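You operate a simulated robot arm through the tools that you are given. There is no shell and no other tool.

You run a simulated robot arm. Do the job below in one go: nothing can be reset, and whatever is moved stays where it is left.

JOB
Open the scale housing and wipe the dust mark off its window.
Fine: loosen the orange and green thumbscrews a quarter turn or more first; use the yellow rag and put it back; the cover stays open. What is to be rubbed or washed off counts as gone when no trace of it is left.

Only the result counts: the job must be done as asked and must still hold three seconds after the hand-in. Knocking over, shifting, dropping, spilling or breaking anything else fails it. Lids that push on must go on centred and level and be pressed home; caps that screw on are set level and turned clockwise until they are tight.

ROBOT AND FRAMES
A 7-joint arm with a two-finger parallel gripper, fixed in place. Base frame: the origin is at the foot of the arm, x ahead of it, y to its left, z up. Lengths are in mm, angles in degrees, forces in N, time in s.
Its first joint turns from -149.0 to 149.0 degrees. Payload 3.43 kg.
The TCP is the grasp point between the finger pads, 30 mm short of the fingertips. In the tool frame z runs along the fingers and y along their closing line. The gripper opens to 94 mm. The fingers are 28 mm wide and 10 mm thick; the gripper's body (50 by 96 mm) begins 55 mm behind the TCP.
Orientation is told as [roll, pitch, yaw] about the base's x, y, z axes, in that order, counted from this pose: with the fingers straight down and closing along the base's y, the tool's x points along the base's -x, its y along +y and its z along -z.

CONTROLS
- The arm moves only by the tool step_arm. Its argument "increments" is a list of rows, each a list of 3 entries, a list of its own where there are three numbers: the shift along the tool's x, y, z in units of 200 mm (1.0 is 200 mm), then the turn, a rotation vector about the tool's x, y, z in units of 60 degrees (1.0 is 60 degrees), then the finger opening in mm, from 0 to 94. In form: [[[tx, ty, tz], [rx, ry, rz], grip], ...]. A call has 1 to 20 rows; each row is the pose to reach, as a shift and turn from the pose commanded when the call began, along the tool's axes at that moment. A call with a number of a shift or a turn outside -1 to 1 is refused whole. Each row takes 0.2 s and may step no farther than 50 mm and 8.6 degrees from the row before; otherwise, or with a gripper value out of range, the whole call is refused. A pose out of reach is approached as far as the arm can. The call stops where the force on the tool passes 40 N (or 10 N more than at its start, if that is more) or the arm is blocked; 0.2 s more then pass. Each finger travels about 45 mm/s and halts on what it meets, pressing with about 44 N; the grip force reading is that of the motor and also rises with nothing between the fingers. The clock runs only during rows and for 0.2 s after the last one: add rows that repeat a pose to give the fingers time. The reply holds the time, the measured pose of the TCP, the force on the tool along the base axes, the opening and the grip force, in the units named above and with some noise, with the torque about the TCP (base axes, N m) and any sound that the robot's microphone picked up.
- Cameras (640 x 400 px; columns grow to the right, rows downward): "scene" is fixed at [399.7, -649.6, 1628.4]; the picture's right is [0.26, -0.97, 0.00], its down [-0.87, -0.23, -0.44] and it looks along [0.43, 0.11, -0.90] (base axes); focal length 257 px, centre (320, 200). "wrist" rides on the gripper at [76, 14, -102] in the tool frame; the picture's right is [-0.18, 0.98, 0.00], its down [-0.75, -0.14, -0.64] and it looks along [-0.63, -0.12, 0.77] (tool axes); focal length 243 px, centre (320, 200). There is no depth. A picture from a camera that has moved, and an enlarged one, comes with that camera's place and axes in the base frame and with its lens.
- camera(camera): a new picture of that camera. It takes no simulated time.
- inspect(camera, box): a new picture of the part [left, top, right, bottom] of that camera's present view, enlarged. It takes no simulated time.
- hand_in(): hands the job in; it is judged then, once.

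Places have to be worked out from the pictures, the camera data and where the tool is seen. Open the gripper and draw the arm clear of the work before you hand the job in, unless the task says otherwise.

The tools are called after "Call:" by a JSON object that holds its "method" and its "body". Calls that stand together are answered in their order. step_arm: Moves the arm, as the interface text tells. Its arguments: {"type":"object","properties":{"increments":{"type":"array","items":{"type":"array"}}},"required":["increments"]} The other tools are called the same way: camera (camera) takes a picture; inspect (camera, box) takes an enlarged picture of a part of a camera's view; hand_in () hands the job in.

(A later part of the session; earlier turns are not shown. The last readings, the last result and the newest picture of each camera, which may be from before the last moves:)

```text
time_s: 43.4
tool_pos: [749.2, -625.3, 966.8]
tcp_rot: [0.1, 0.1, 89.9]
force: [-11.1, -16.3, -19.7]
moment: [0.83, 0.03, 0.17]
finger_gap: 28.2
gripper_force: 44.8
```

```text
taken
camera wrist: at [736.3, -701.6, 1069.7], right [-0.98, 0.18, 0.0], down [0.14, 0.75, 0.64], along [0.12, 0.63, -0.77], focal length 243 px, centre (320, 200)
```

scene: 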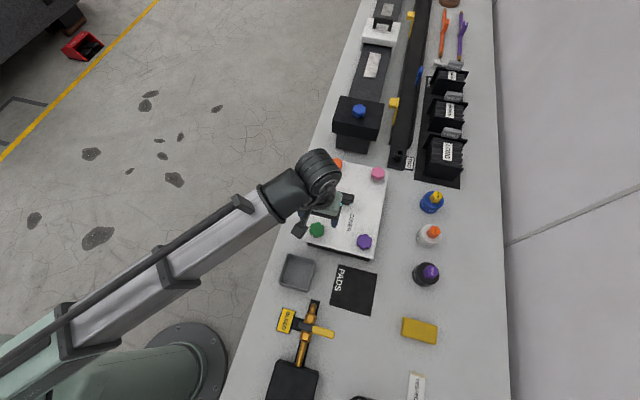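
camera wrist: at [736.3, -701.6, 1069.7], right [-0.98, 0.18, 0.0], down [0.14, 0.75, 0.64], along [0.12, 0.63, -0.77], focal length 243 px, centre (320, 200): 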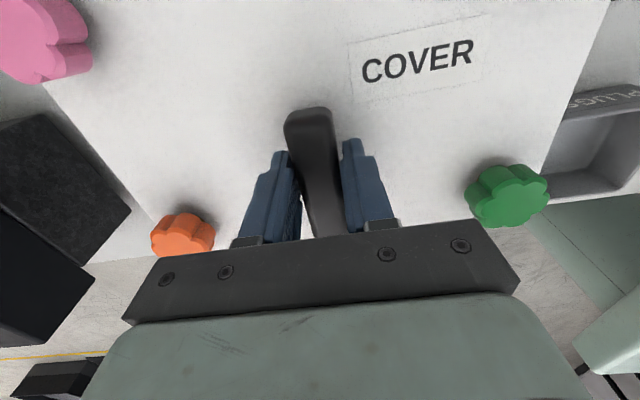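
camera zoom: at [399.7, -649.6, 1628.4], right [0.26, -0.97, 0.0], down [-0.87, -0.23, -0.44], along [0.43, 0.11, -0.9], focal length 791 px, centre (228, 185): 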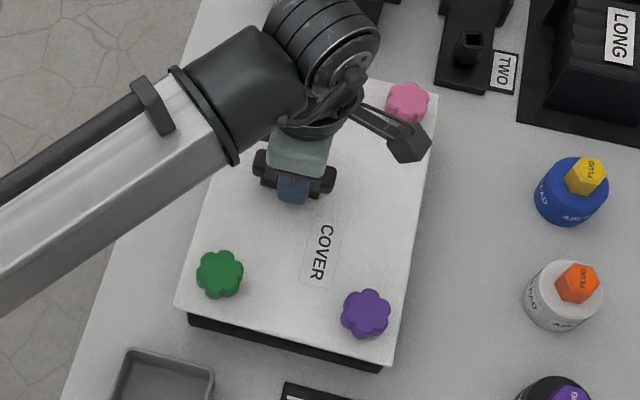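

The cover lifts on the +y side while the purple/pink side stays: it is hinged along the −y edge (y≈−745). I follow the arc, letting the bar pivot between the pads.

Call:
{"method": "step_arm", "body": {"increments": [[[0.012, 0, -0.02], [0, 0, 0], 10], [[0.022, 0, -0.04], [0, 0, 0], 10], [[0.032, 0, -0.06], [0, 0, 0], 10], [[0.043, 0, -0.08], [0, 0, 0], 10], [[0.055, 0, -0.097], [0, 0, 0], 10], [[0.055, 0, -0.097], [0, 0, 0], 10]]}}

Call:
{"method": "inspect", "body": {"camera": "scene", "box": [280, 140, 420, 270]}}

Call:
{"method": "camera", "body": {"camera": "wrist"}}

```text
time_s: 44.8
tool_pos: [750.4, -631.9, 987.6]
tcp_rot: [0.1, -0.2, 90.1]
force: [-18.9, 10.3, -10.0]
moment: [1.17, -0.1, 0.22]
finger_gap: 28.3
gripper_force: 45.5
```

```text
3.08 times, centred on (350, 205) of scene
camera zoom: at [399.7, -649.6, 1628.4], right [0.26, -0.97, 0.0], down [-0.87, -0.23, -0.44], along [0.43, 0.11, -0.9], focal length 791 px, centre (228, 185)
```

zoom: 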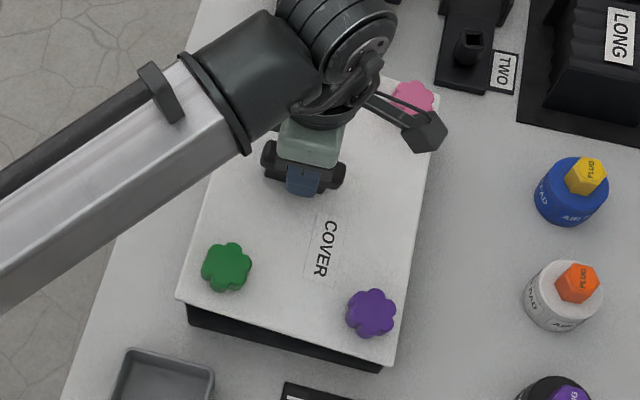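

```text
taken
camera wrist: at [736.5, -709.3, 1089.8], right [-0.98, 0.18, 0.0], down [0.14, 0.75, 0.64], along [0.12, 0.63, -0.77], focal length 243 px, centre (320, 200)
```

wrist: 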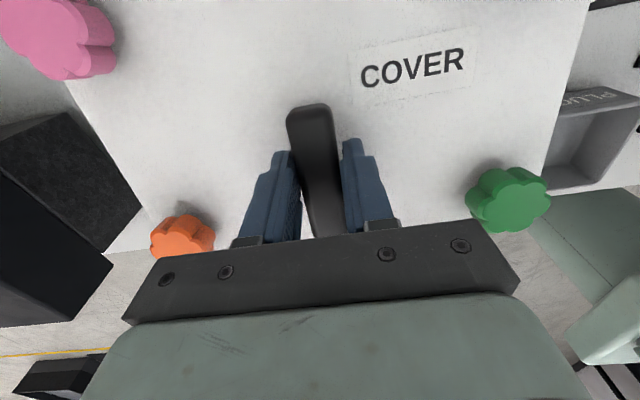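

The cover follows the arc (now ~13° open). Fitting the points, the hinge is near (y −745, z 920) with radius 125; I continue to ~33° open.

Call:
{"method": "step_arm", "body": {"increments": [[[0.005, 0.005, -0.024], [0, 0, 0], 10], [[0.014, 0.005, -0.0485], [0, 0, 0], 10], [[0.028, 0.005, -0.072], [0, 0, 0], 10], [[0.0435, 0.005, -0.094], [0, 0, 0], 10], [[0.06, 0.005, -0.116], [0, 0, 0], 10], [[0.0765, 0.005, -0.1375], [0, 0, 0], 10], [[0.095, 0.005, -0.158], [0, 0, 0], 10], [[0.1135, 0.005, -0.1775], [0, 0, 0], 10], [[0.1135, 0.005, -0.1775], [0, 0, 0], 10]]}}

Call:
{"method": "inspect", "body": {"camera": "scene", "box": [280, 140, 420, 270]}}

Call:
{"method": "camera", "body": {"camera": "wrist"}}

```text
time_s: 46.8
tool_pos: [749.3, -656.1, 1022.6]
tcp_rot: [0.0, -0.1, 90.1]
force: [-2.9, 11.3, -8.4]
moment: [1.56, 0.18, -0.46]
finger_gap: 23.9
gripper_force: 45.2
```

```text
3.08 times, centred on (350, 205) of scene
camera zoom: at [399.7, -649.6, 1628.4], right [0.26, -0.97, 0.0], down [-0.87, -0.23, -0.44], along [0.43, 0.11, -0.9], focal length 791 px, centre (228, 185)
```

zoom: 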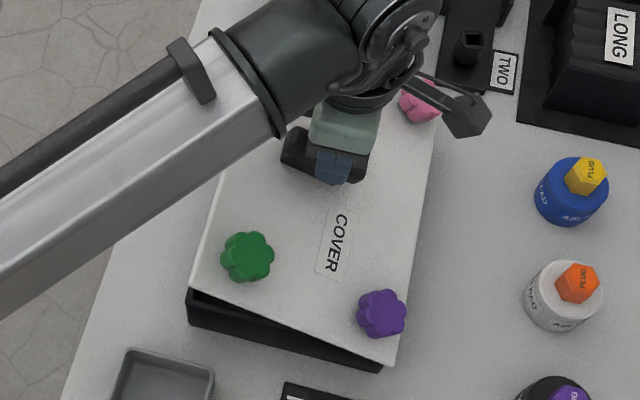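

```text
taken
camera wrist: at [736.3, -732.7, 1124.7], right [-0.98, 0.18, 0.0], down [0.14, 0.75, 0.64], along [0.12, 0.63, -0.77], focal length 243 px, centre (320, 200)
```

wrist: 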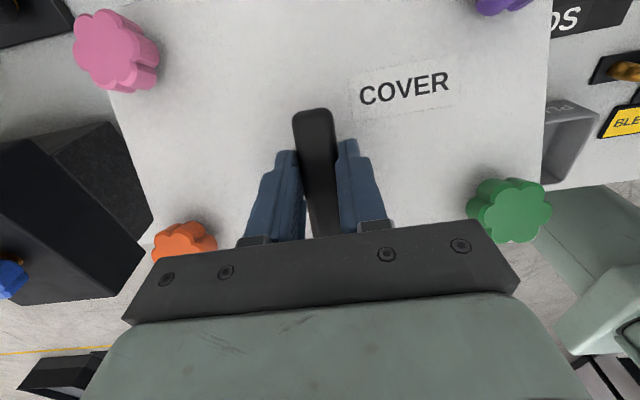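

About 33° open and the bar is pivoting in the pads. I continue to ~53°.

Call:
{"method": "step_arm", "body": {"increments": [[[0.02, 0, -0.019], [0, 0, 0], 10], [[0.04, 0, -0.037], [0, 0, 0], 10], [[0.062, 0, -0.054], [0, 0, 0], 10], [[0.0835, 0, -0.07], [0, 0, 0], 10], [[0.106, 0, -0.085], [0, 0, 0], 10], [[0.1295, 0, -0.0995], [0, 0, 0], 10], [[0.153, 0, -0.112], [0, 0, 0], 10], [[0.1775, 0, -0.1245], [0, 0, 0], 10], [[0.1775, 0, -0.1245], [0, 0, 0], 10]]}}

Call:
{"method": "inspect", "body": {"camera": "scene", "box": [280, 140, 420, 270]}}

Call:
{"method": "camera", "body": {"camera": "wrist"}}

```text
time_s: 48.8
tool_pos: [749.5, -691.3, 1048.7]
tcp_rot: [0.0, -0.1, 90.0]
force: [-0.3, 12.1, -5.5]
moment: [1.56, 0.07, -0.2]
finger_gap: 23.5
gripper_force: 45.1
```

```text
3.08 times, centred on (350, 205) of scene
camera zoom: at [399.7, -649.6, 1628.4], right [0.26, -0.97, 0.0], down [-0.87, -0.23, -0.44], along [0.43, 0.11, -0.9], focal length 791 px, centre (228, 185)
```

zoom: 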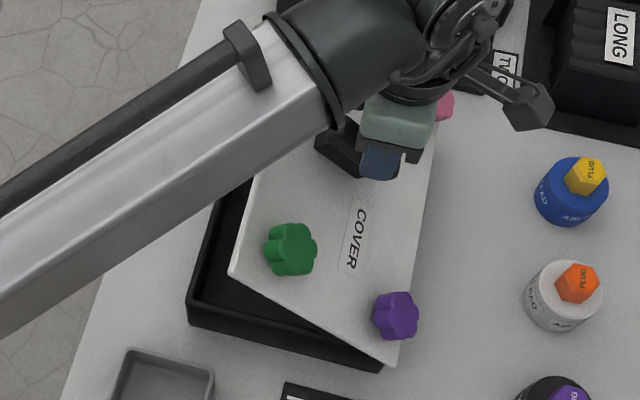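

```text
taken
camera wrist: at [736.3, -768.5, 1150.7], right [-0.98, 0.18, 0.0], down [0.14, 0.75, 0.64], along [0.12, 0.63, -0.77], focal length 243 px, centre (320, 200)
```

wrist: 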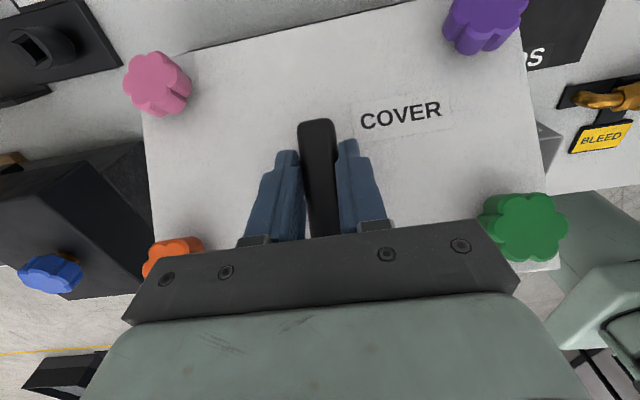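

Forces are purely tangential, so the hinge fit is right. I continue to ~78° open.

Call:
{"method": "step_arm", "body": {"increments": [[[0.025, 0, -0.011], [0, 0, 0], 10], [[0.0505, 0, -0.021], [0, 0, 0], 10], [[0.076, 0, -0.03], [0, 0, 0], 10], [[0.1025, 0, -0.037], [0, 0, 0], 10], [[0.129, 0, -0.044], [0, 0, 0], 10], [[0.1555, 0, -0.049], [0, 0, 0], 10], [[0.182, 0, -0.053], [0, 0, 0], 10], [[0.2095, 0, -0.056], [0, 0, 0], 10], [[0.237, 0, -0.0575], [0, 0, 0], 10], [[0.264, 0, -0.0585], [0, 0, 0], 10], [[0.264, 0, -0.0585], [0, 0, 0], 10]]}}

Call:
{"method": "inspect", "body": {"camera": "scene", "box": [280, 140, 420, 270]}}

Call:
{"method": "camera", "body": {"camera": "wrist"}}

```text
time_s: 51.2
tool_pos: [748.2, -744.8, 1060.0]
tcp_rot: [0.0, 0.1, 89.9]
force: [3.6, 11.7, 13.2]
moment: [1.42, 0.24, -0.26]
finger_gap: 23.6
gripper_force: 44.8
```

```text
3.08 times, centred on (350, 205) of scene
camera zoom: at [399.7, -649.6, 1628.4], right [0.26, -0.97, 0.0], down [-0.87, -0.23, -0.44], along [0.43, 0.11, -0.9], focal length 791 px, centre (228, 185)
```

zoom: 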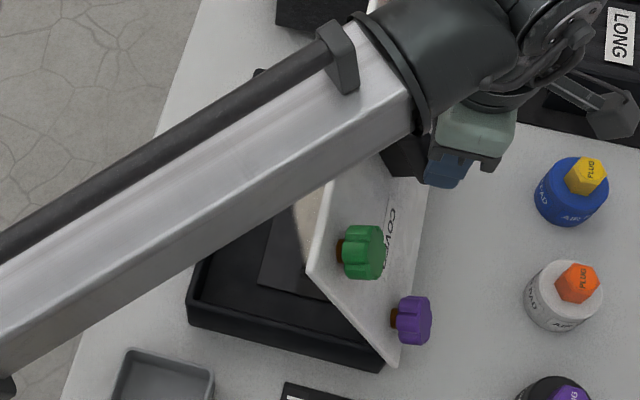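

```text
taken
camera wrist: at [736.2, -821.0, 1163.1], right [-0.98, 0.18, 0.0], down [0.14, 0.75, 0.64], along [0.12, 0.63, -0.77], focal length 243 px, centre (320, 200)
```

wrist: 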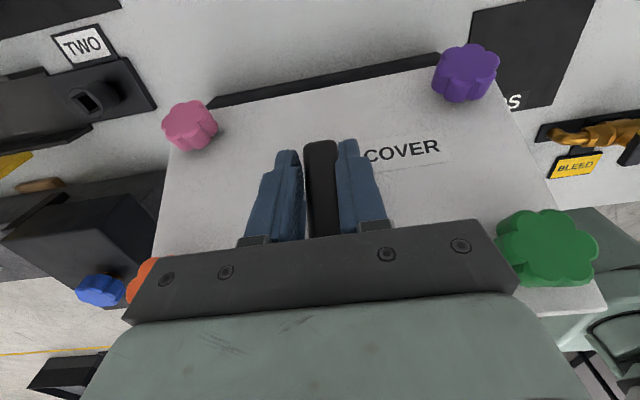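

At ~78°. I continue over the vertical to ~98°, slightly lower in z, watching for a stop.

Call:
{"method": "step_arm", "body": {"increments": [[[0.027, 0, 0.006], [0, 0, 0], 10], [[0.0545, 0, 0.0125], [0, 0, 0], 10], [[0.0815, 0, 0.016], [0, 0, 0], 10], [[0.1085, 0, 0.02], [0, 0, 0], 10], [[0.135, 0, 0.026], [0, 0, 0], 10], [[0.1615, 0, 0.0325], [0, 0, 0], 10], [[0.187, 0, 0.04], [0, 0, 0], 10], [[0.2135, 0, 0.0475], [0, 0, 0], 10], [[0.2135, 0, 0.0475], [0, 0, 0], 10]]}}

Call:
{"method": "inspect", "body": {"camera": "scene", "box": [280, 140, 420, 270]}}

Call:
{"method": "camera", "body": {"camera": "wrist"}}

```text
time_s: 53.2
tool_pos: [750.5, -789.2, 1049.1]
tcp_rot: [0.0, 0.1, 90.0]
force: [8.8, 0.7, 0.4]
moment: [-0.05, -0.43, -0.13]
finger_gap: 23.9
gripper_force: 44.9
```

```text
3.08 times, centred on (350, 205) of scene
camera zoom: at [399.7, -649.6, 1628.4], right [0.26, -0.97, 0.0], down [-0.87, -0.23, -0.44], along [0.43, 0.11, -0.9], focal length 791 px, centre (228, 185)
```

zoom: 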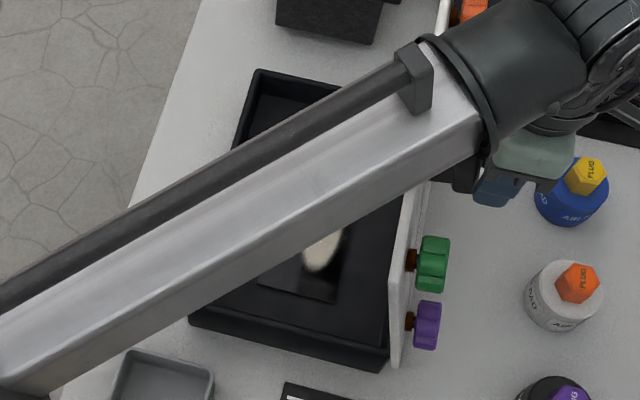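

```text
taken
camera wrist: at [736.3, -865.2, 1151.5], right [-0.98, 0.18, 0.0], down [0.14, 0.75, 0.64], along [0.12, 0.63, -0.77], focal length 243 px, centre (320, 200)
```

wrist: 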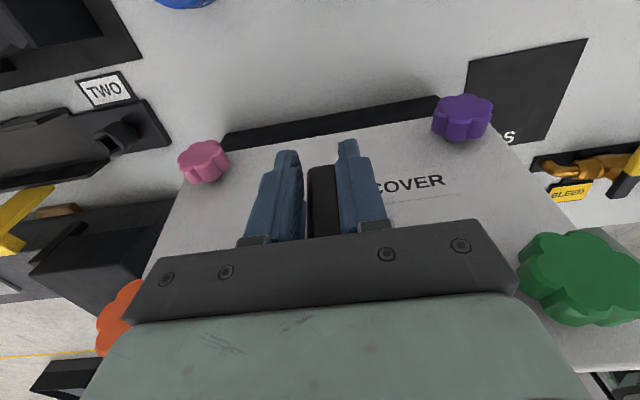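

Past vertical (~98°) with almost no load. I push a little further to find the stop.

Call:
{"method": "step_arm", "body": {"increments": [[[0.025, 0, 0.01], [0, 0, 0], 10], [[0.05, 0, 0.021], [0, 0, 0], 10], [[0.075, 0, 0.033], [0, 0, 0], 10], [[0.099, 0, 0.046], [0, 0, 0], 10], [[0.099, 0, 0.046], [0, 0, 0], 10]]}}

Call:
{"method": "camera", "body": {"camera": "wrist"}}

Call:
{"method": "inspect", "body": {"camera": "scene", "box": [280, 140, 420, 270]}}

```text
time_s: 54.4
tool_pos: [750.2, -808.6, 1041.2]
tcp_rot: [0.0, 0.2, 90.1]
force: [8.4, 4.9, 16.3]
moment: [1.53, 0.19, -0.14]
finger_gap: 23.7
gripper_force: 45.0
```

```text
taken
camera wrist: at [736.2, -884.0, 1144.4], right [-0.98, 0.18, 0.0], down [0.14, 0.76, 0.64], along [0.12, 0.63, -0.77], focal length 243 px, centre (320, 200)
```

wrist: 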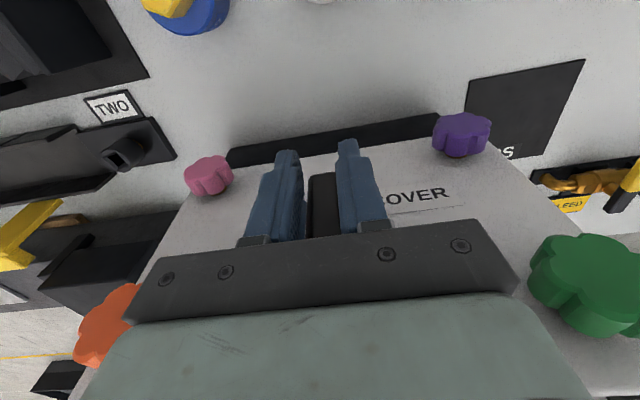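

```text
3.08 times, centred on (350, 205) of scene
camera zoom: at [399.7, -649.6, 1628.4], right [0.26, -0.97, 0.0], down [-0.87, -0.23, -0.44], along [0.43, 0.11, -0.9], focal length 791 px, centre (228, 185)
```

zoom: 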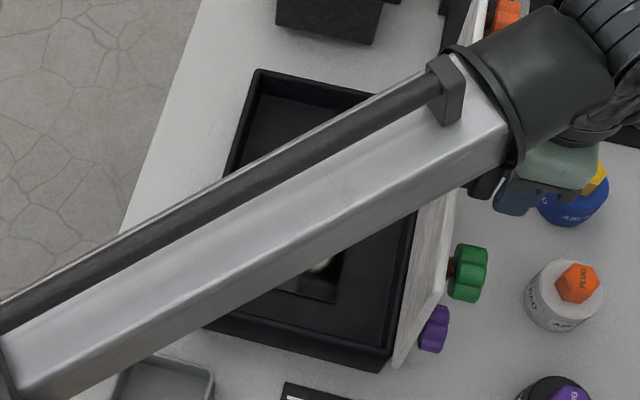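

Still only pad friction (~12 N), no hard stop yet. I push another ~10° carefully.

Call:
{"method": "step_arm", "body": {"increments": [[[0.023, 0, 0.009], [0, 0, 0], 10], [[0.0455, 0, 0.019], [0, 0, 0], 10], [[0.068, 0, 0.036], [0, 0, 0], 10], [[0.089, 0, 0.054], [0, 0, 0], 10], [[0.089, 0, 0.054], [0, 0, 0], 10]]}}

Call:
{"method": "camera", "body": {"camera": "wrist"}}

Call:
{"method": "inspect", "body": {"camera": "scene", "box": [320, 120, 460, 250]}}

```text
time_s: 55.6
tool_pos: [750.3, -826.9, 1029.6]
tcp_rot: [0.0, 0.0, 89.9]
force: [-0.6, -1.0, -0.2]
moment: [-0.02, -0.04, 0.0]
finger_gap: 9.9
gripper_force: 0.1
```

```text
taken
camera wrist: at [736.5, -902.0, 1132.4], right [-0.98, 0.18, 0.0], down [0.14, 0.75, 0.64], along [0.12, 0.63, -0.77], focal length 243 px, centre (320, 200)
```

wrist: 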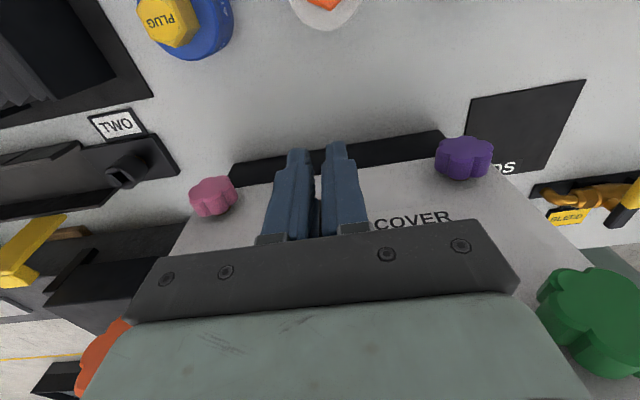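

```text
3.08 times, centred on (390, 185) of scene
camera zoom: at [399.7, -649.6, 1628.4], right [0.26, -0.97, 0.0], down [-0.87, -0.23, -0.44], along [0.43, 0.11, -0.9], focal length 791 px, centre (105, 246)
```

zoom: 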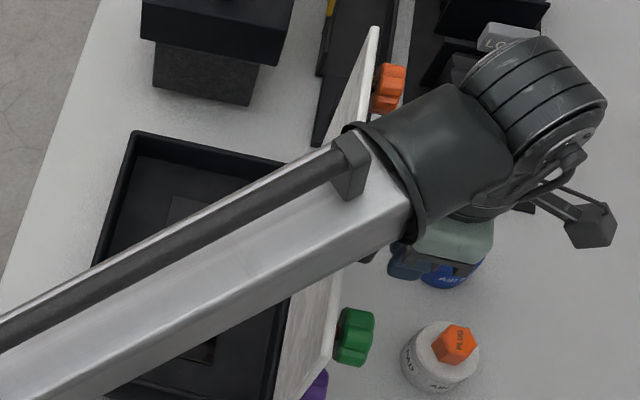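

The fingers slid off the bar (gap 10, no force) and the cover remains standing at ~108° against its stop. I move 10 mm away from it and rise.

Call:
{"method": "step_arm", "body": {"increments": [[[0.03, 0, 0], [0, 0, 0], 10], [[0.06, 0, 0], [0, 0, 0], 10], [[0.06, 0, -0.1], [0, 0, 0], 10], [[0.06, 0, -0.3], [0, 0, 0], 10], [[0.06, 0, -0.5], [0, 0, 0], 10], [[0.06, 0, -0.7], [0, 0, 0], 10], [[0.06, 0, -0.9], [0, 0, 0], 10], [[0.06, 0, -0.9], [0, 0, 0], 10]]}}

Call:
{"method": "camera", "body": {"camera": "wrist"}}

Call:
{"method": "camera", "body": {"camera": "scene"}}

```text
time_s: 57.4
tool_pos: [749.2, -838.7, 1211.8]
tcp_rot: [0.0, 0.0, 89.9]
force: [0.9, -0.3, 0.0]
moment: [0.03, 0.03, 0.0]
finger_gap: 9.8
gripper_force: 0.0
```

```text
taken
camera wrist: at [735.7, -914.2, 1313.6], right [-0.98, 0.18, 0.0], down [0.14, 0.75, 0.64], along [0.12, 0.63, -0.77], focal length 243 px, centre (320, 200)
```

wrist: 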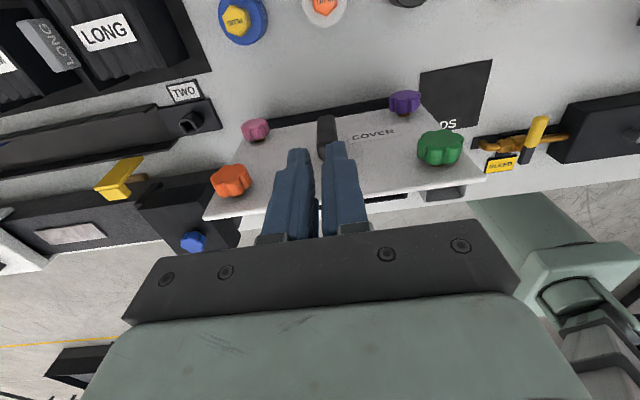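

```text
taken
```

scene: 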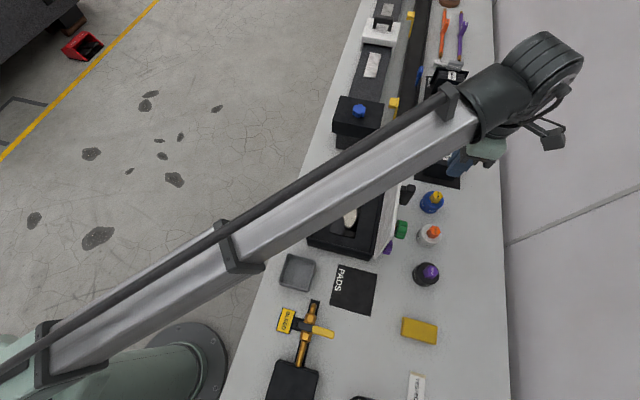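

The cover stands open and a pale smudge is visible on the dark window inside the tray. Next I move high toward the yellow rag around (460,−907).

Call:
{"method": "step_arm", "body": {"increments": [[[0.03, 0.2, 0], [0, 0, 0], 40], [[0.06, 0.4, 0], [0, 0, 0], 60], [[0.1, 0.6, 0], [0, 0, 0], 80], [[0.13, 0.8, 0], [0, 0, 0], 90], [[0.16, 0.98, 0], [0, 0, 0], 90], [[0.16, 0.98, 0], [0, 0, 0], 90]]}}

Call:
{"method": "step_arm", "body": {"increments": [[[0.03, 0.15, 0], [0, 0, 0], 90], [[0.06, 0.3, 0.1], [0, 0, 0], 90], [[0.1, 0.45, 0.2], [0, 0, 0], 90], [[0.1, 0.45, 0.3], [0, 0, 0], 90], [[0.1, 0.45, 0.3], [0, 0, 0], 90]]}}

Call:
{"method": "camera", "body": {"camera": "wrist"}}

Call:
{"method": "inspect", "body": {"camera": "scene", "box": [280, 140, 420, 270]}}

Call:
{"method": "inspect", "body": {"camera": "scene", "box": [320, 180, 380, 230]}}

```text
time_s: 58.8
tool_pos: [552.5, -869.1, 1210.8]
tcp_rot: [0.0, 0.0, 90.1]
force: [-0.3, 0.1, -0.3]
moment: [0.02, -0.03, -0.01]
finger_gap: 90.0
gripper_force: 0.0
```

```text
time_s: 60.0
tool_pos: [462.6, -888.1, 1149.9]
tcp_rot: [0.0, 0.0, 90.0]
force: [0.0, 0.1, -0.1]
moment: [0.01, -0.01, -0.02]
finger_gap: 89.8
gripper_force: 0.0
```

```text
taken
camera wrist: at [450.3, -965.8, 1252.7], right [-0.98, 0.18, 0.0], down [0.14, 0.75, 0.64], along [0.12, 0.63, -0.77], focal length 243 px, centre (320, 200)
```

wrist: 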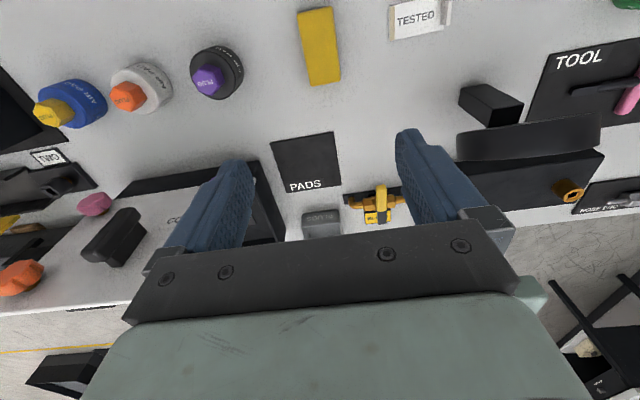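

```text
3.08 times, centred on (350, 205) of scene
camera zoom: at [399.7, -649.6, 1628.4], right [0.26, -0.97, 0.0], down [-0.87, -0.23, -0.44], along [0.43, 0.11, -0.9], focal length 791 px, centre (228, 185)
```

zoom: 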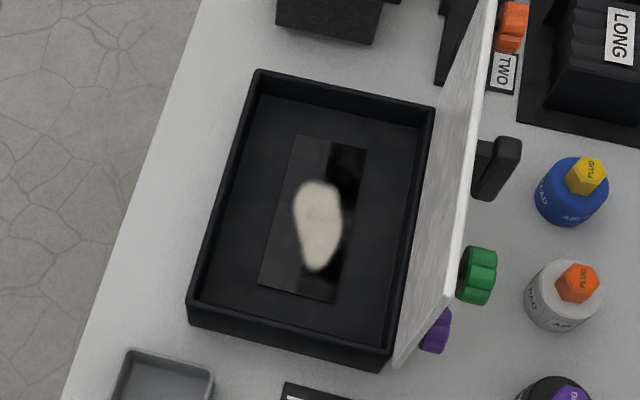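

```text
8.00 times, centred on (350, 205) of scene
camera zoom: at [399.7, -649.6, 1628.4], right [0.26, -0.97, 0.0], down [-0.87, -0.23, -0.44], along [0.43, 0.11, -0.9], focal length 2056 px, centre (80, 160)
```

zoom: 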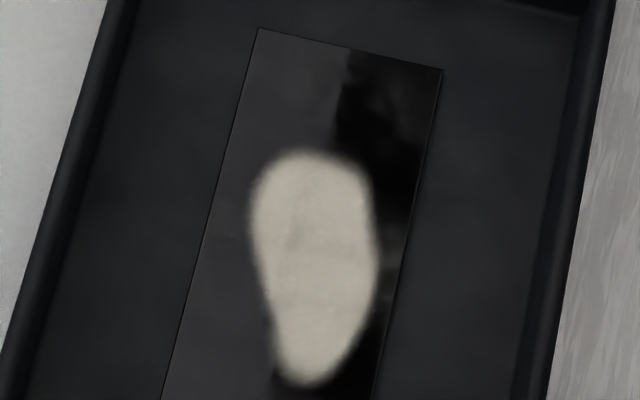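

The window (x≈656–836, y≈−692…−614) carries a pale mark about 100×52 mm. I'll hold the rag at yaw −90 (camera away from the cover), so I turn the wrist by 180° here at height.

Call:
{"method": "step_arm", "body": {"increments": [[[0, 0, 0], [0, 0, 0.14], 90], [[0, 0, 0], [0, 0, 0.28], 90], [[0, 0, 0], [0, 0, 0.42], 90], [[0, 0, 0], [0, 0, 0.56], 90], [[0, 0, 0], [0, 0, 0.7], 90], [[0, 0, 0], [0, 0, 0.84], 90], [[0, 0, 0], [0, 0, 0.98], 90], [[0, 0, 0], [0, 0, 1.0], 90]]}}

Call:
{"method": "step_arm", "body": {"increments": [[[0, 0, 0], [0, 0, 0.14], 90], [[0, 0, 0], [0, 0, 0.28], 90], [[0, 0, 0], [0, 0, 0.42], 90], [[0, 0, 0], [0, 0, 0.56], 90], [[0, 0, 0], [0, 0, 0.7], 90], [[0, 0, 0], [0, 0, 0.84], 90], [[0, 0, 0], [0, 0, 0.98], 90], [[0, 0, 0], [0, 0, 1.0], 90]]}}

Call:
{"method": "step_arm", "body": {"increments": [[[0, 0, 0], [0, 0, 0.14], 90], [[0, 0, 0], [0, 0, 0.28], 90], [[0, 0, 0], [0, 0, 0.42], 90], [[0, 0, 0], [0, 0, 0.56], 90], [[0, 0, 0], [0, 0, 0.7], 90], [[0, 0, 0], [0, 0, 0.84], 90], [[0, 0, 0], [0, 0, 0.98], 90], [[0, 0, 0], [0, 0, 1.0], 90]]}}

Call:
{"method": "camera", "body": {"camera": "wrist"}}

```text
time_s: 61.8
tool_pos: [465.0, -889.4, 1150.6]
tcp_rot: [-0.1, -0.1, 30.0]
force: [-0.9, -0.5, 0.2]
moment: [0.0, 0.0, 0.0]
finger_gap: 90.1
gripper_force: 0.1
```

```text
time_s: 63.6
tool_pos: [464.1, -889.2, 1150.0]
tcp_rot: [0.1, 0.1, -30.2]
force: [0.7, 0.3, -0.5]
moment: [-0.02, 0.03, 0.02]
finger_gap: 89.8
gripper_force: 0.1
```

```text
time_s: 65.4
tool_pos: [463.5, -890.4, 1149.9]
tcp_rot: [-0.1, -0.1, -90.0]
force: [-0.3, 0.6, 0.0]
moment: [-0.03, 0.03, -0.01]
finger_gap: 90.2
gripper_force: 0.0
```

```text
taken
camera wrist: at [478.9, -813.4, 1252.3], right [0.98, -0.19, 0.0], down [-0.14, -0.75, 0.64], along [-0.12, -0.63, -0.77], focal length 243 px, centre (320, 200)
```

wrist: 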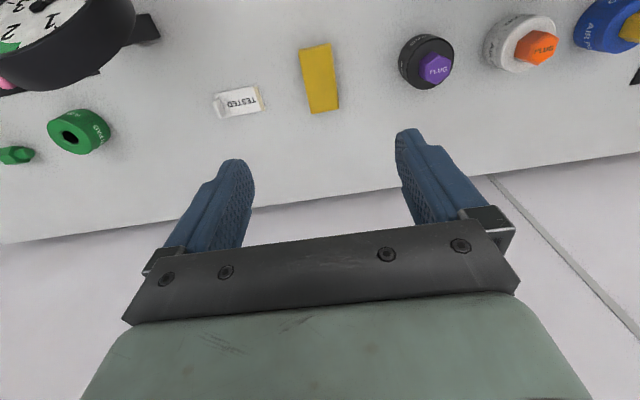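

The rag is at about (460,−912), top z≈845, aligned along y, ~47 mm wide. I descend above it with the jaws open.

Call:
{"method": "step_arm", "body": {"increments": [[[-0.05, -0.01, 0.2], [0, 0, 0], 90], [[-0.11, -0.0175, 0.4], [0, 0, 0], 90], [[-0.11, -0.0175, 0.6], [0, 0, 0], 90], [[-0.11, -0.0175, 0.8], [0, 0, 0], 90], [[-0.11, -0.0175, 1.0], [0, 0, 0], 90], [[-0.11, -0.0175, 1.0], [0, 0, 0], 90]]}}

Call:
{"method": "camera", "body": {"camera": "wrist"}}

Call:
{"method": "inspect", "body": {"camera": "scene", "box": [380, 290, 460, 360]}}

```text
time_s: 66.8
tool_pos: [460.5, -912.0, 947.8]
tcp_rot: [0.1, -0.1, -90.0]
force: [-1.0, 0.6, 0.4]
moment: [0.02, 0.0, -0.04]
finger_gap: 90.1
gripper_force: 0.1
```

```text
taken
camera wrist: at [475.9, -836.0, 1051.1], right [0.98, -0.18, 0.0], down [-0.14, -0.75, 0.64], along [-0.12, -0.63, -0.77], focal length 243 px, centre (320, 200)
```

wrist: 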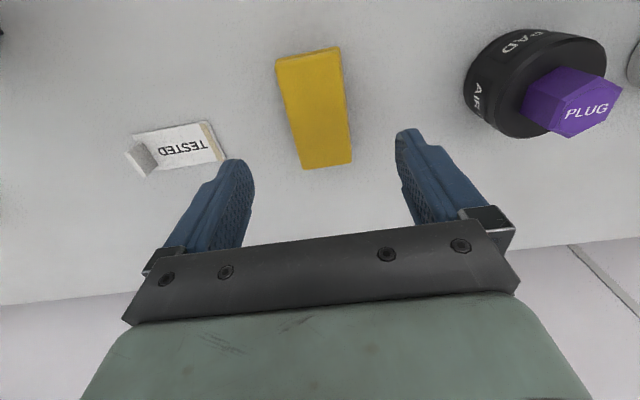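

```text
5.71 times, centred on (420, 325) of scene
camera zoom: at [399.7, -649.6, 1628.4], right [0.26, -0.97, 0.0], down [-0.87, -0.23, -0.44], along [0.43, 0.11, -0.9], focal length 1468 px, centre (-251, -514)
```

zoom: 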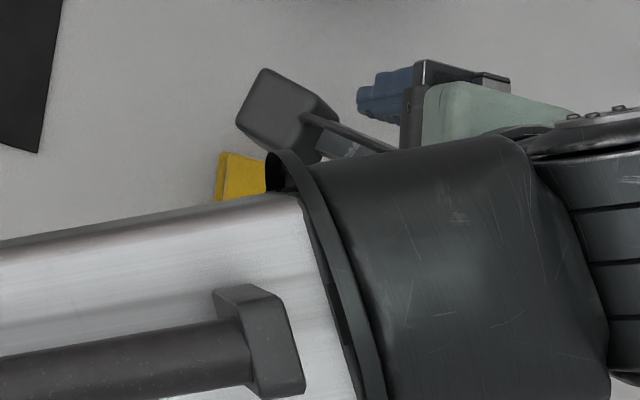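

Rag centre reads (460,−914), top around z 825. I narrow the jaws to 72 mm and go lower to check.

Call:
{"method": "step_arm", "body": {"increments": [[[0, 0, 0.12], [0, 0, 0], 72], [[-0.005, 0, 0.24], [0, 0, 0], 72], [[-0.01, 0, 0.34], [0, 0, 0], 72], [[-0.01, 0, 0.34], [0, 0, 0], 72]]}}

Call:
{"method": "camera", "body": {"camera": "wrist"}}

```text
time_s: 67.8
tool_pos: [460.1, -914.8, 881.1]
tcp_rot: [0.1, 0.0, -90.0]
force: [-0.6, -0.2, 0.8]
moment: [-0.04, 0.02, 0.01]
finger_gap: 72.0
gripper_force: 0.0
```

```text
taken
camera wrist: at [475.1, -838.3, 984.0], right [0.98, -0.18, 0.0], down [-0.14, -0.75, 0.64], along [-0.12, -0.63, -0.77], focal length 243 px, centre (320, 200)
```

wrist: 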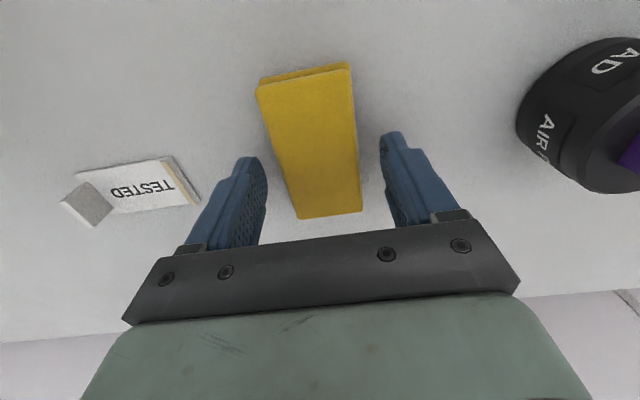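

Multi-view fit gives rag centre (461.5,−904) with top z≈870. I shift to it, raise the tips slightly (z≈887) and close on the rag.

Call:
{"method": "step_arm", "body": {"increments": [[[0.02, 0.007, -0.03], [0, 0, 0], 72], [[0.052, 0.007, -0.03], [0, 0, 0], 72], [[0.052, 0.007, -0.03], [0, 0, 0], 60], [[0.052, 0.007, -0.03], [0, 0, 0], 45], [[0.052, 0.007, -0.03], [0, 0, 0], 30], [[0.052, 0.007, -0.03], [0, 0, 0], 20], [[0.052, 0.007, -0.03], [0, 0, 0], 20], [[0.052, 0.007, -0.03], [0, 0, 0], 20]]}}

Call:
{"method": "camera", "body": {"camera": "wrist"}}

```text
time_s: 69.6
tool_pos: [462.3, -903.4, 888.7]
tcp_rot: [0.0, 0.1, -90.1]
force: [-0.6, 0.0, 2.1]
moment: [0.01, 0.03, -0.01]
finger_gap: 48.4
gripper_force: 44.3
```

```text
taken
camera wrist: at [476.7, -827.7, 990.6], right [0.98, -0.18, 0.0], down [-0.14, -0.75, 0.64], along [-0.12, -0.63, -0.77], focal length 243 px, centre (320, 200)
```

wrist: 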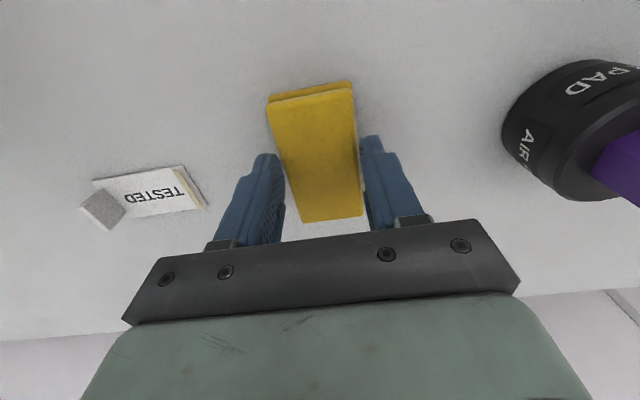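

Gripped at 48 mm at (462.3,−903.4,888.7), which I record for the put-back. I lift and check.

Call:
{"method": "step_arm", "body": {"increments": [[[0, 0, -0.05], [0, 0, 0], 20], [[0, 0, -0.1], [0, 0, 0], 20], [[0, 0, -0.2], [0, 0, 0], 20], [[0, 0, -0.35], [0, 0, 0], 20], [[0, 0, -0.5], [0, 0, 0], 20], [[0, 0, -0.5], [0, 0, 0], 20]]}}

Call:
{"method": "camera", "body": {"camera": "wrist"}}

Call:
{"method": "camera", "body": {"camera": "scene"}}

```text
time_s: 71.0
tool_pos: [462.0, -903.4, 989.6]
tcp_rot: [0.1, 0.0, -90.0]
force: [-0.9, 0.5, -0.7]
moment: [0.0, -0.02, -0.01]
finger_gap: 48.4
gripper_force: 44.1
```

```text
taken
camera wrist: at [477.2, -827.3, 1090.9], right [0.98, -0.18, 0.0], down [-0.14, -0.75, 0.64], along [-0.12, -0.63, -0.77], focal length 243 px, centre (320, 200)
```

wrist: 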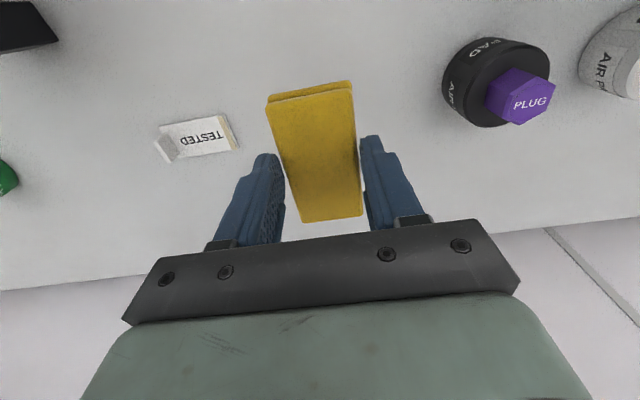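

```text
taken
```

scene: 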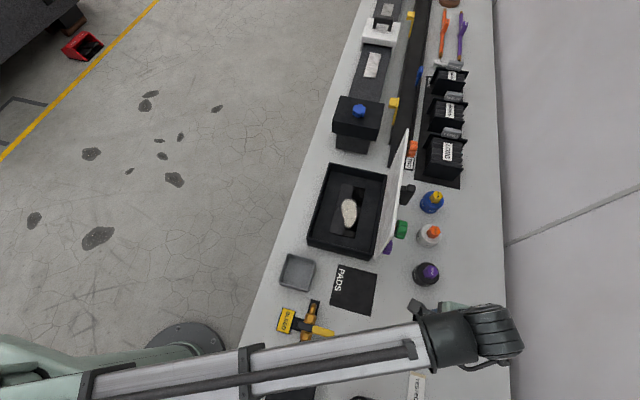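

Rag held securely. I travel first toward +y (clear of the standing cover), then along +x to above the window.

Call:
{"method": "step_arm", "body": {"increments": [[[0.0, 0, -0.2], [0, 0, 0], 20], [[0.2, 0, -0.3], [0, 0, 0], 20], [[0.4, 0, -0.4], [0, 0, 0], 20], [[0.6, 0, -0.4], [0, 0, 0], 20], [[0.8, 0, -0.4], [0, 0, 0], 20], [[1.0, 0, -0.4], [0, 0, 0], 20]]}}

Call:
{"method": "step_arm", "body": {"increments": [[[0.15, 0.15, 0], [0, 0, 0], 20], [[0.26, 0.33, 0], [0, 0, 0], 20], [[0.26, 0.53, 0], [0, 0, 0], 20], [[0.26, 0.73, 0], [0, 0, 0], 20], [[0.26, 0.92, 0], [0, 0, 0], 20], [[0.26, 0.92, 0], [0, 0, 0], 20]]}}

Call:
{"method": "camera", "body": {"camera": "wrist"}}

Call:
{"method": "camera", "body": {"camera": "scene"}}

```text
time_s: 72.4
tool_pos: [462.4, -703.0, 1066.9]
tcp_rot: [0.0, 0.0, -89.9]
force: [0.1, 0.0, -0.7]
moment: [0.02, 0.04, 0.0]
finger_gap: 48.5
gripper_force: 44.1
```

```text
time_s: 73.8
tool_pos: [646.3, -649.5, 1068.1]
tcp_rot: [0.0, 0.0, -90.0]
force: [0.0, 0.3, 0.2]
moment: [0.0, -0.01, -0.04]
finger_gap: 48.5
gripper_force: 43.5
```

```text
taken
camera wrist: at [660.6, -573.9, 1170.8], right [0.98, -0.18, 0.0], down [-0.14, -0.75, 0.64], along [-0.12, -0.63, -0.77], focal length 243 px, centre (320, 200)
```

wrist: 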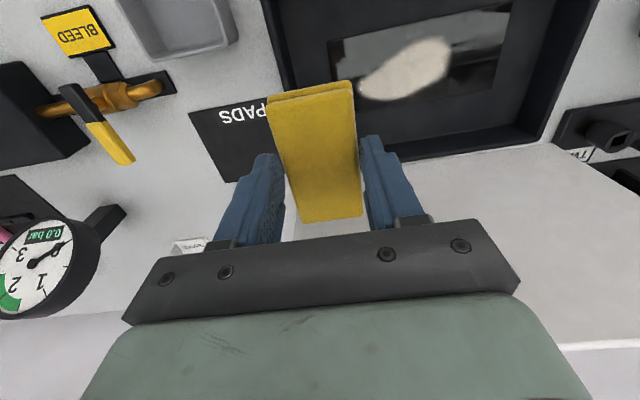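

```text
taken
```

scene: 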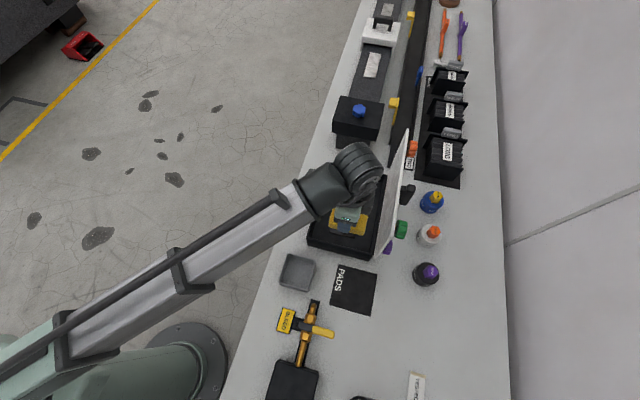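

The mark centre is about (754,−659), window z≈845. I move above it and come down to z≈920, looking before contact.

Call:
{"method": "step_arm", "body": {"increments": [[[-0.01, 0.2, 0], [0, 0, 0], 20], [[-0.03, 0.4, 0], [0, 0, 0], 20], [[-0.045, 0.53, 0.1], [0, 0, 0], 20], [[-0.045, 0.53, 0.3], [0, 0, 0], 20], [[-0.045, 0.53, 0.5], [0, 0, 0], 20], [[-0.045, 0.53, 0.65], [0, 0, 0], 20], [[-0.045, 0.53, 0.74], [0, 0, 0], 20], [[-0.045, 0.53, 0.74], [0, 0, 0], 20]]}}

Call:
{"method": "camera", "body": {"camera": "wrist"}}

Call:
{"method": "inspect", "body": {"camera": "scene", "box": [280, 140, 420, 270]}}

```text
time_s: 75.6
tool_pos: [751.4, -659.9, 922.0]
tcp_rot: [0.0, -0.1, -89.9]
force: [0.7, -1.0, 20.1]
moment: [0.14, 0.14, 0.0]
finger_gap: 48.4
gripper_force: 43.3
```

```text
taken
camera wrist: at [765.9, -583.8, 1024.1], right [0.98, -0.18, 0.0], down [-0.14, -0.75, 0.64], along [-0.12, -0.63, -0.77], focal length 243 px, centre (320, 200)
```

wrist: 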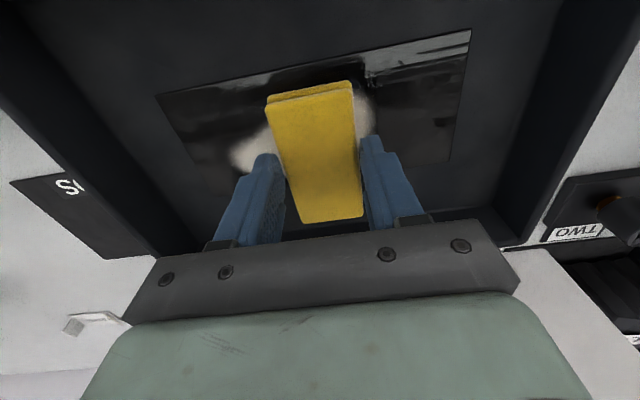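

```text
3.08 times, centred on (350, 205) of scene
camera zoom: at [399.7, -649.6, 1628.4], right [0.26, -0.97, 0.0], down [-0.87, -0.23, -0.44], along [0.43, 0.11, -0.9], focal length 791 px, centre (228, 185)
```

zoom: 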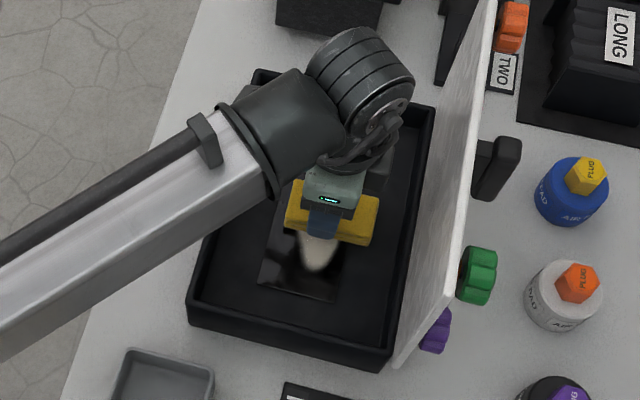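

The rag is already pressing the window with 20 N at z=922. I start rubbing along x over the whole mark (x 670–812).

Call:
{"method": "step_arm", "body": {"increments": [[[0.01, -0.04, 0], [0, 0, 0], 20], [[0.02, -0.08, 0], [0, 0, 0], 20], [[0.02, -0.12, 0], [0, 0, 0], 20], [[0.02, -0.16, 0], [0, 0, 0], 20], [[0.02, -0.2, 0], [0, 0, 0], 20], [[0.02, -0.24, 0], [0, 0, 0], 20], [[0.02, -0.28, 0], [0, 0, 0], 20], [[0.02, -0.32, 0], [0, 0, 0], 20], [[0.02, -0.36, 0], [0, 0, 0], 20], [[0.02, -0.4, 0], [0, 0, 0], 20]]}}

Call:
{"method": "camera", "body": {"camera": "wrist"}}

```text
time_s: 77.5
tool_pos: [686.6, -656.3, 921.2]
tcp_rot: [0.1, -0.1, -89.9]
force: [-2.2, 2.3, 9.5]
moment: [0.07, 0.1, 0.0]
finger_gap: 48.3
gripper_force: 43.9
stopped in row 9: the force on the tool passed its limit at 40 N (the readings are from after the stop); the commanded pose is now the measured one
```

```text
taken
camera wrist: at [700.6, -579.6, 1024.0], right [0.98, -0.18, 0.0], down [-0.14, -0.75, 0.64], along [-0.12, -0.63, -0.77], focal length 243 px, centre (320, 200)
```

wrist: 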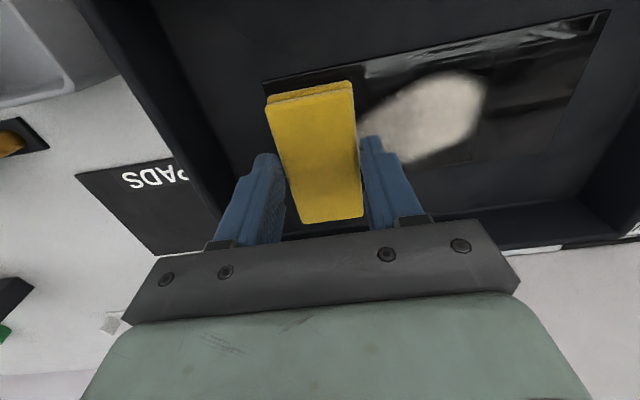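

It stopped on the 40 N limit near x=687; the load is now 9.5 N, which is a good pressure. I sweep back toward +x.

Call:
{"method": "step_arm", "body": {"increments": [[[0, 0.04, 0], [0, 0, 0], 20], [[0, 0.08, 0], [0, 0, 0], 20], [[0, 0.12, 0], [0, 0, 0], 20], [[0, 0.16, 0], [0, 0, 0], 20], [[0, 0.2, 0], [0, 0, 0], 20], [[0, 0.24, 0], [0, 0, 0], 20], [[0, 0.28, 0], [0, 0, 0], 20], [[0, 0.32, 0], [0, 0, 0], 20], [[0, 0.36, 0], [0, 0, 0], 20], [[0, 0.4, 0], [0, 0, 0], 20], [[0, 0.44, 0], [0, 0, 0], 20], [[0, 0.48, 0], [0, 0, 0], 20], [[0, 0.52, 0], [0, 0, 0], 20], [[0, 0.56, 0], [0, 0, 0], 20], [[0, 0.6, 0], [0, 0, 0], 20], [[0, 0.62, 0], [0, 0, 0], 20]]}}

Call:
{"method": "camera", "body": {"camera": "wrist"}}

Call:
{"method": "inspect", "body": {"camera": "scene", "box": [280, 140, 420, 270]}}

```text
time_s: 80.9
tool_pos: [809.5, -655.8, 921.4]
tcp_rot: [0.0, -0.1, -89.9]
force: [-5.0, -0.1, 11.7]
moment: [-0.01, 0.19, -0.02]
finger_gap: 48.6
gripper_force: 43.6
```

```text
taken
camera wrist: at [824.6, -579.5, 1023.7], right [0.98, -0.18, 0.0], down [-0.14, -0.75, 0.64], along [-0.12, -0.63, -0.77], focal length 243 px, centre (320, 200)
```

wrist: 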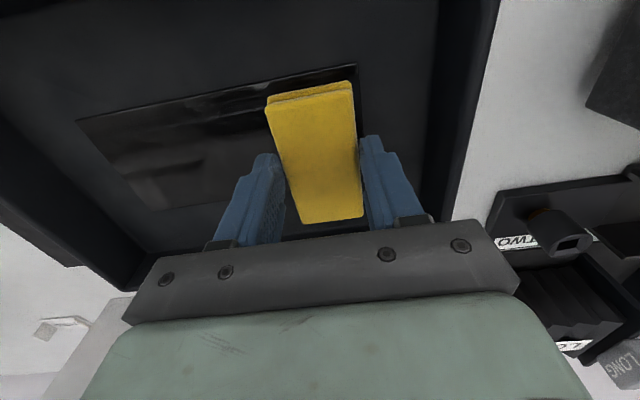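

```text
3.08 times, centred on (350, 205) of scene
camera zoom: at [399.7, -649.6, 1628.4], right [0.26, -0.97, 0.0], down [-0.87, -0.23, -0.44], along [0.43, 0.11, -0.9], focal length 791 px, centre (228, 185)
```

zoom: 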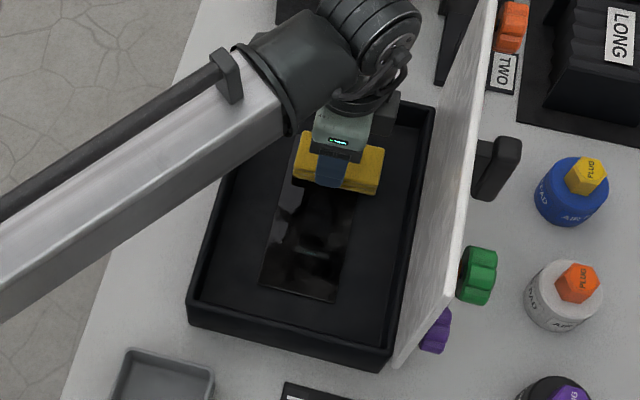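

The mark has nearly vanished. I look closely for residue.

Call:
{"method": "inspect", "body": {"camera": "wrist", "box": [60, 50, 300, 230]}}

Call:
{"method": "inspect", "body": {"camera": "scene", "box": [325, 190, 375, 245]}}

```text
2.22 times, centred on (180, 140) of wrist
camera zoom: at [824.6, -579.5, 1023.7], right [0.98, -0.18, 0.0], down [-0.14, -0.75, 0.64], along [-0.12, -0.63, -0.77], focal length 539 px, centre (631, 333)
```

zoom: 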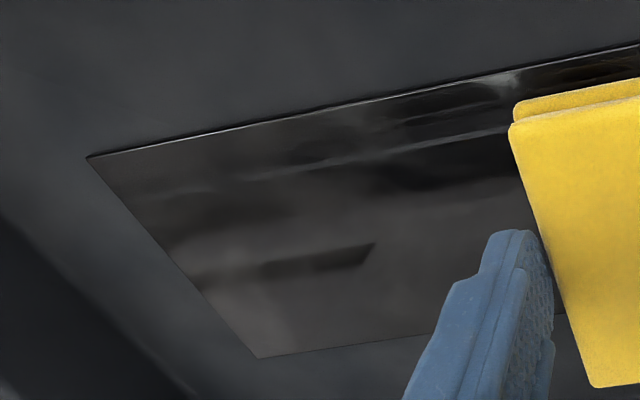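

```text
7.27 times, centred on (350, 218) of scene
camera zoom: at [399.7, -649.6, 1628.4], right [0.26, -0.97, 0.0], down [-0.87, -0.23, -0.44], along [0.43, 0.11, -0.9], focal length 1869 px, centre (102, 73)
```

zoom: 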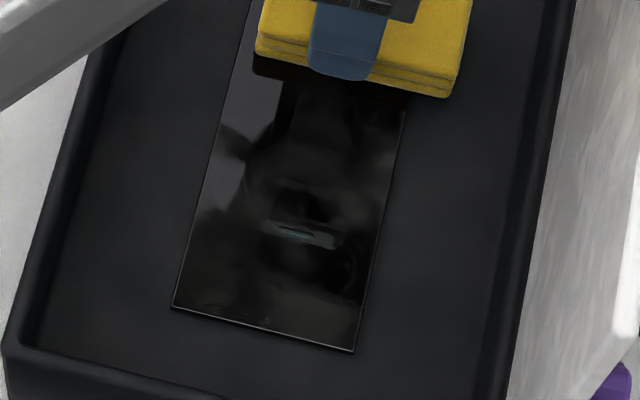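

Only reflections remain, but I make another full double pass with small y offsets to be sure.

Call:
{"method": "step_arm", "body": {"increments": [[[0.03, -0.04, 0], [0, 0, 0], 20], [[0.05, -0.08, 0], [0, 0, 0], 20], [[0.05, -0.12, 0], [0, 0, 0], 20], [[0.05, -0.16, 0], [0, 0, 0], 20], [[0.05, -0.2, 0], [0, 0, 0], 20], [[0.05, -0.24, 0], [0, 0, 0], 20], [[0.05, -0.28, 0], [0, 0, 0], 20], [[0.05, -0.32, 0], [0, 0, 0], 20], [[0.05, -0.36, 0], [0, 0, 0], 20], [[0.05, -0.4, 0], [0, 0, 0], 20], [[0.05, -0.44, 0], [0, 0, 0], 20], [[0.05, -0.48, 0], [0, 0, 0], 20], [[0.05, -0.52, 0], [0, 0, 0], 20], [[0.05, -0.56, 0], [0, 0, 0], 20], [[0.05, -0.6, 0], [0, 0, 0], 20]]}}

Call:
{"method": "step_arm", "body": {"increments": [[[-0.03, 0.02, 0], [0, 0, 0], 20], [[-0.06, 0.05, 0], [0, 0, 0], 20], [[-0.09, 0.09, 0], [0, 0, 0], 20], [[-0.09, 0.13, 0], [0, 0, 0], 20], [[-0.09, 0.17, 0], [0, 0, 0], 20], [[-0.09, 0.21, 0], [0, 0, 0], 20], [[-0.09, 0.25, 0], [0, 0, 0], 20], [[-0.09, 0.29, 0], [0, 0, 0], 20], [[-0.09, 0.33, 0], [0, 0, 0], 20], [[-0.09, 0.37, 0], [0, 0, 0], 20], [[-0.09, 0.41, 0], [0, 0, 0], 20], [[-0.09, 0.45, 0], [0, 0, 0], 20], [[-0.09, 0.49, 0], [0, 0, 0], 20], [[-0.09, 0.53, 0], [0, 0, 0], 20], [[-0.09, 0.57, 0], [0, 0, 0], 20]]}}

```text
time_s: 84.1
tool_pos: [688.9, -645.9, 921.5]
tcp_rot: [0.1, -0.1, -89.9]
force: [5.2, -0.5, 16.7]
moment: [-0.03, -0.22, -0.01]
finger_gap: 48.4
gripper_force: 43.7
```

```text
time_s: 87.3
tool_pos: [805.7, -664.7, 920.7]
tcp_rot: [0.0, 0.0, -90.0]
force: [-2.8, -0.1, 4.6]
moment: [0.03, 0.07, 0.01]
finger_gap: 48.5
gripper_force: 44.3
```

Both passes ran under pressure. I lift off straight up and check the window unobstructed.

Call:
{"method": "step_arm", "body": {"increments": [[[0, 0, -0.05], [0, 0, 0], 20], [[0, 0, -0.2], [0, 0, 0], 20], [[0, 0, -0.4], [0, 0, 0], 20], [[0.04, -0.1, -0.6], [0, 0, 0], 20], [[0.06, -0.3, -0.7], [0, 0, 0], 20], [[0.06, -0.5, -0.7], [0, 0, 0], 20], [[0.06, -0.7, -0.7], [0, 0, 0], 20], [[0.06, -0.9, -0.7], [0, 0, 0], 20], [[0.06, -0.9, -0.7], [0, 0, 0], 20]]}}

Call:
{"method": "camera", "body": {"camera": "wrist"}}

Call:
{"method": "inspect", "body": {"camera": "scene", "box": [325, 170, 375, 245]}}

```text
time_s: 89.3
tool_pos: [623.1, -652.2, 1058.7]
tcp_rot: [0.1, 0.1, -90.0]
force: [0.1, 0.2, -0.3]
moment: [0.0, 0.02, 0.0]
finger_gap: 48.3
gripper_force: 43.6
```

```text
taken
camera wrist: at [637.5, -575.9, 1162.2], right [0.98, -0.18, 0.0], down [-0.14, -0.75, 0.64], along [-0.12, -0.63, -0.77], focal length 243 px, centre (320, 200)
```

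wrist: 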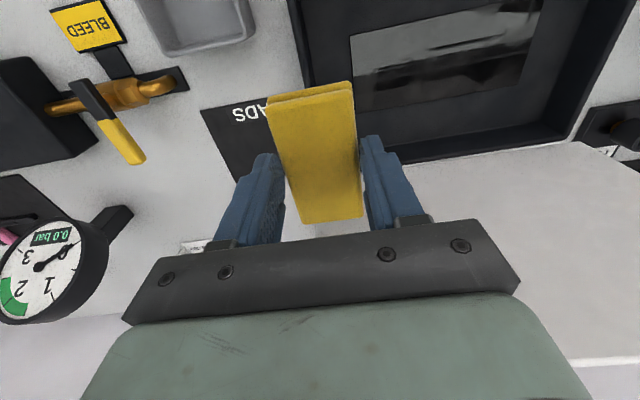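

```text
5.33 times, centred on (350, 208) of scene
camera zoom: at [399.7, -649.6, 1628.4], right [0.26, -0.97, 0.0], down [-0.87, -0.23, -0.44], along [0.43, 0.11, -0.9], focal length 1371 px, centre (160, 160)
```

zoom: 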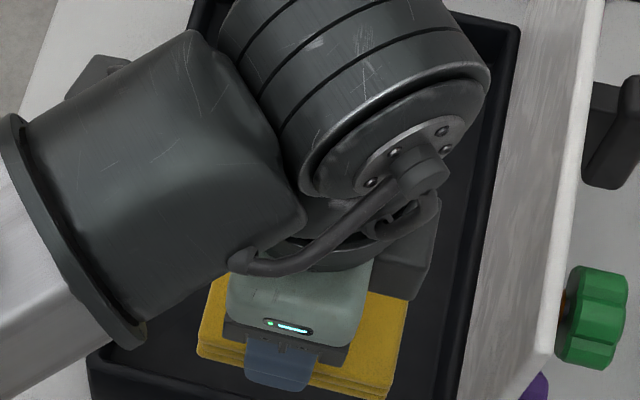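

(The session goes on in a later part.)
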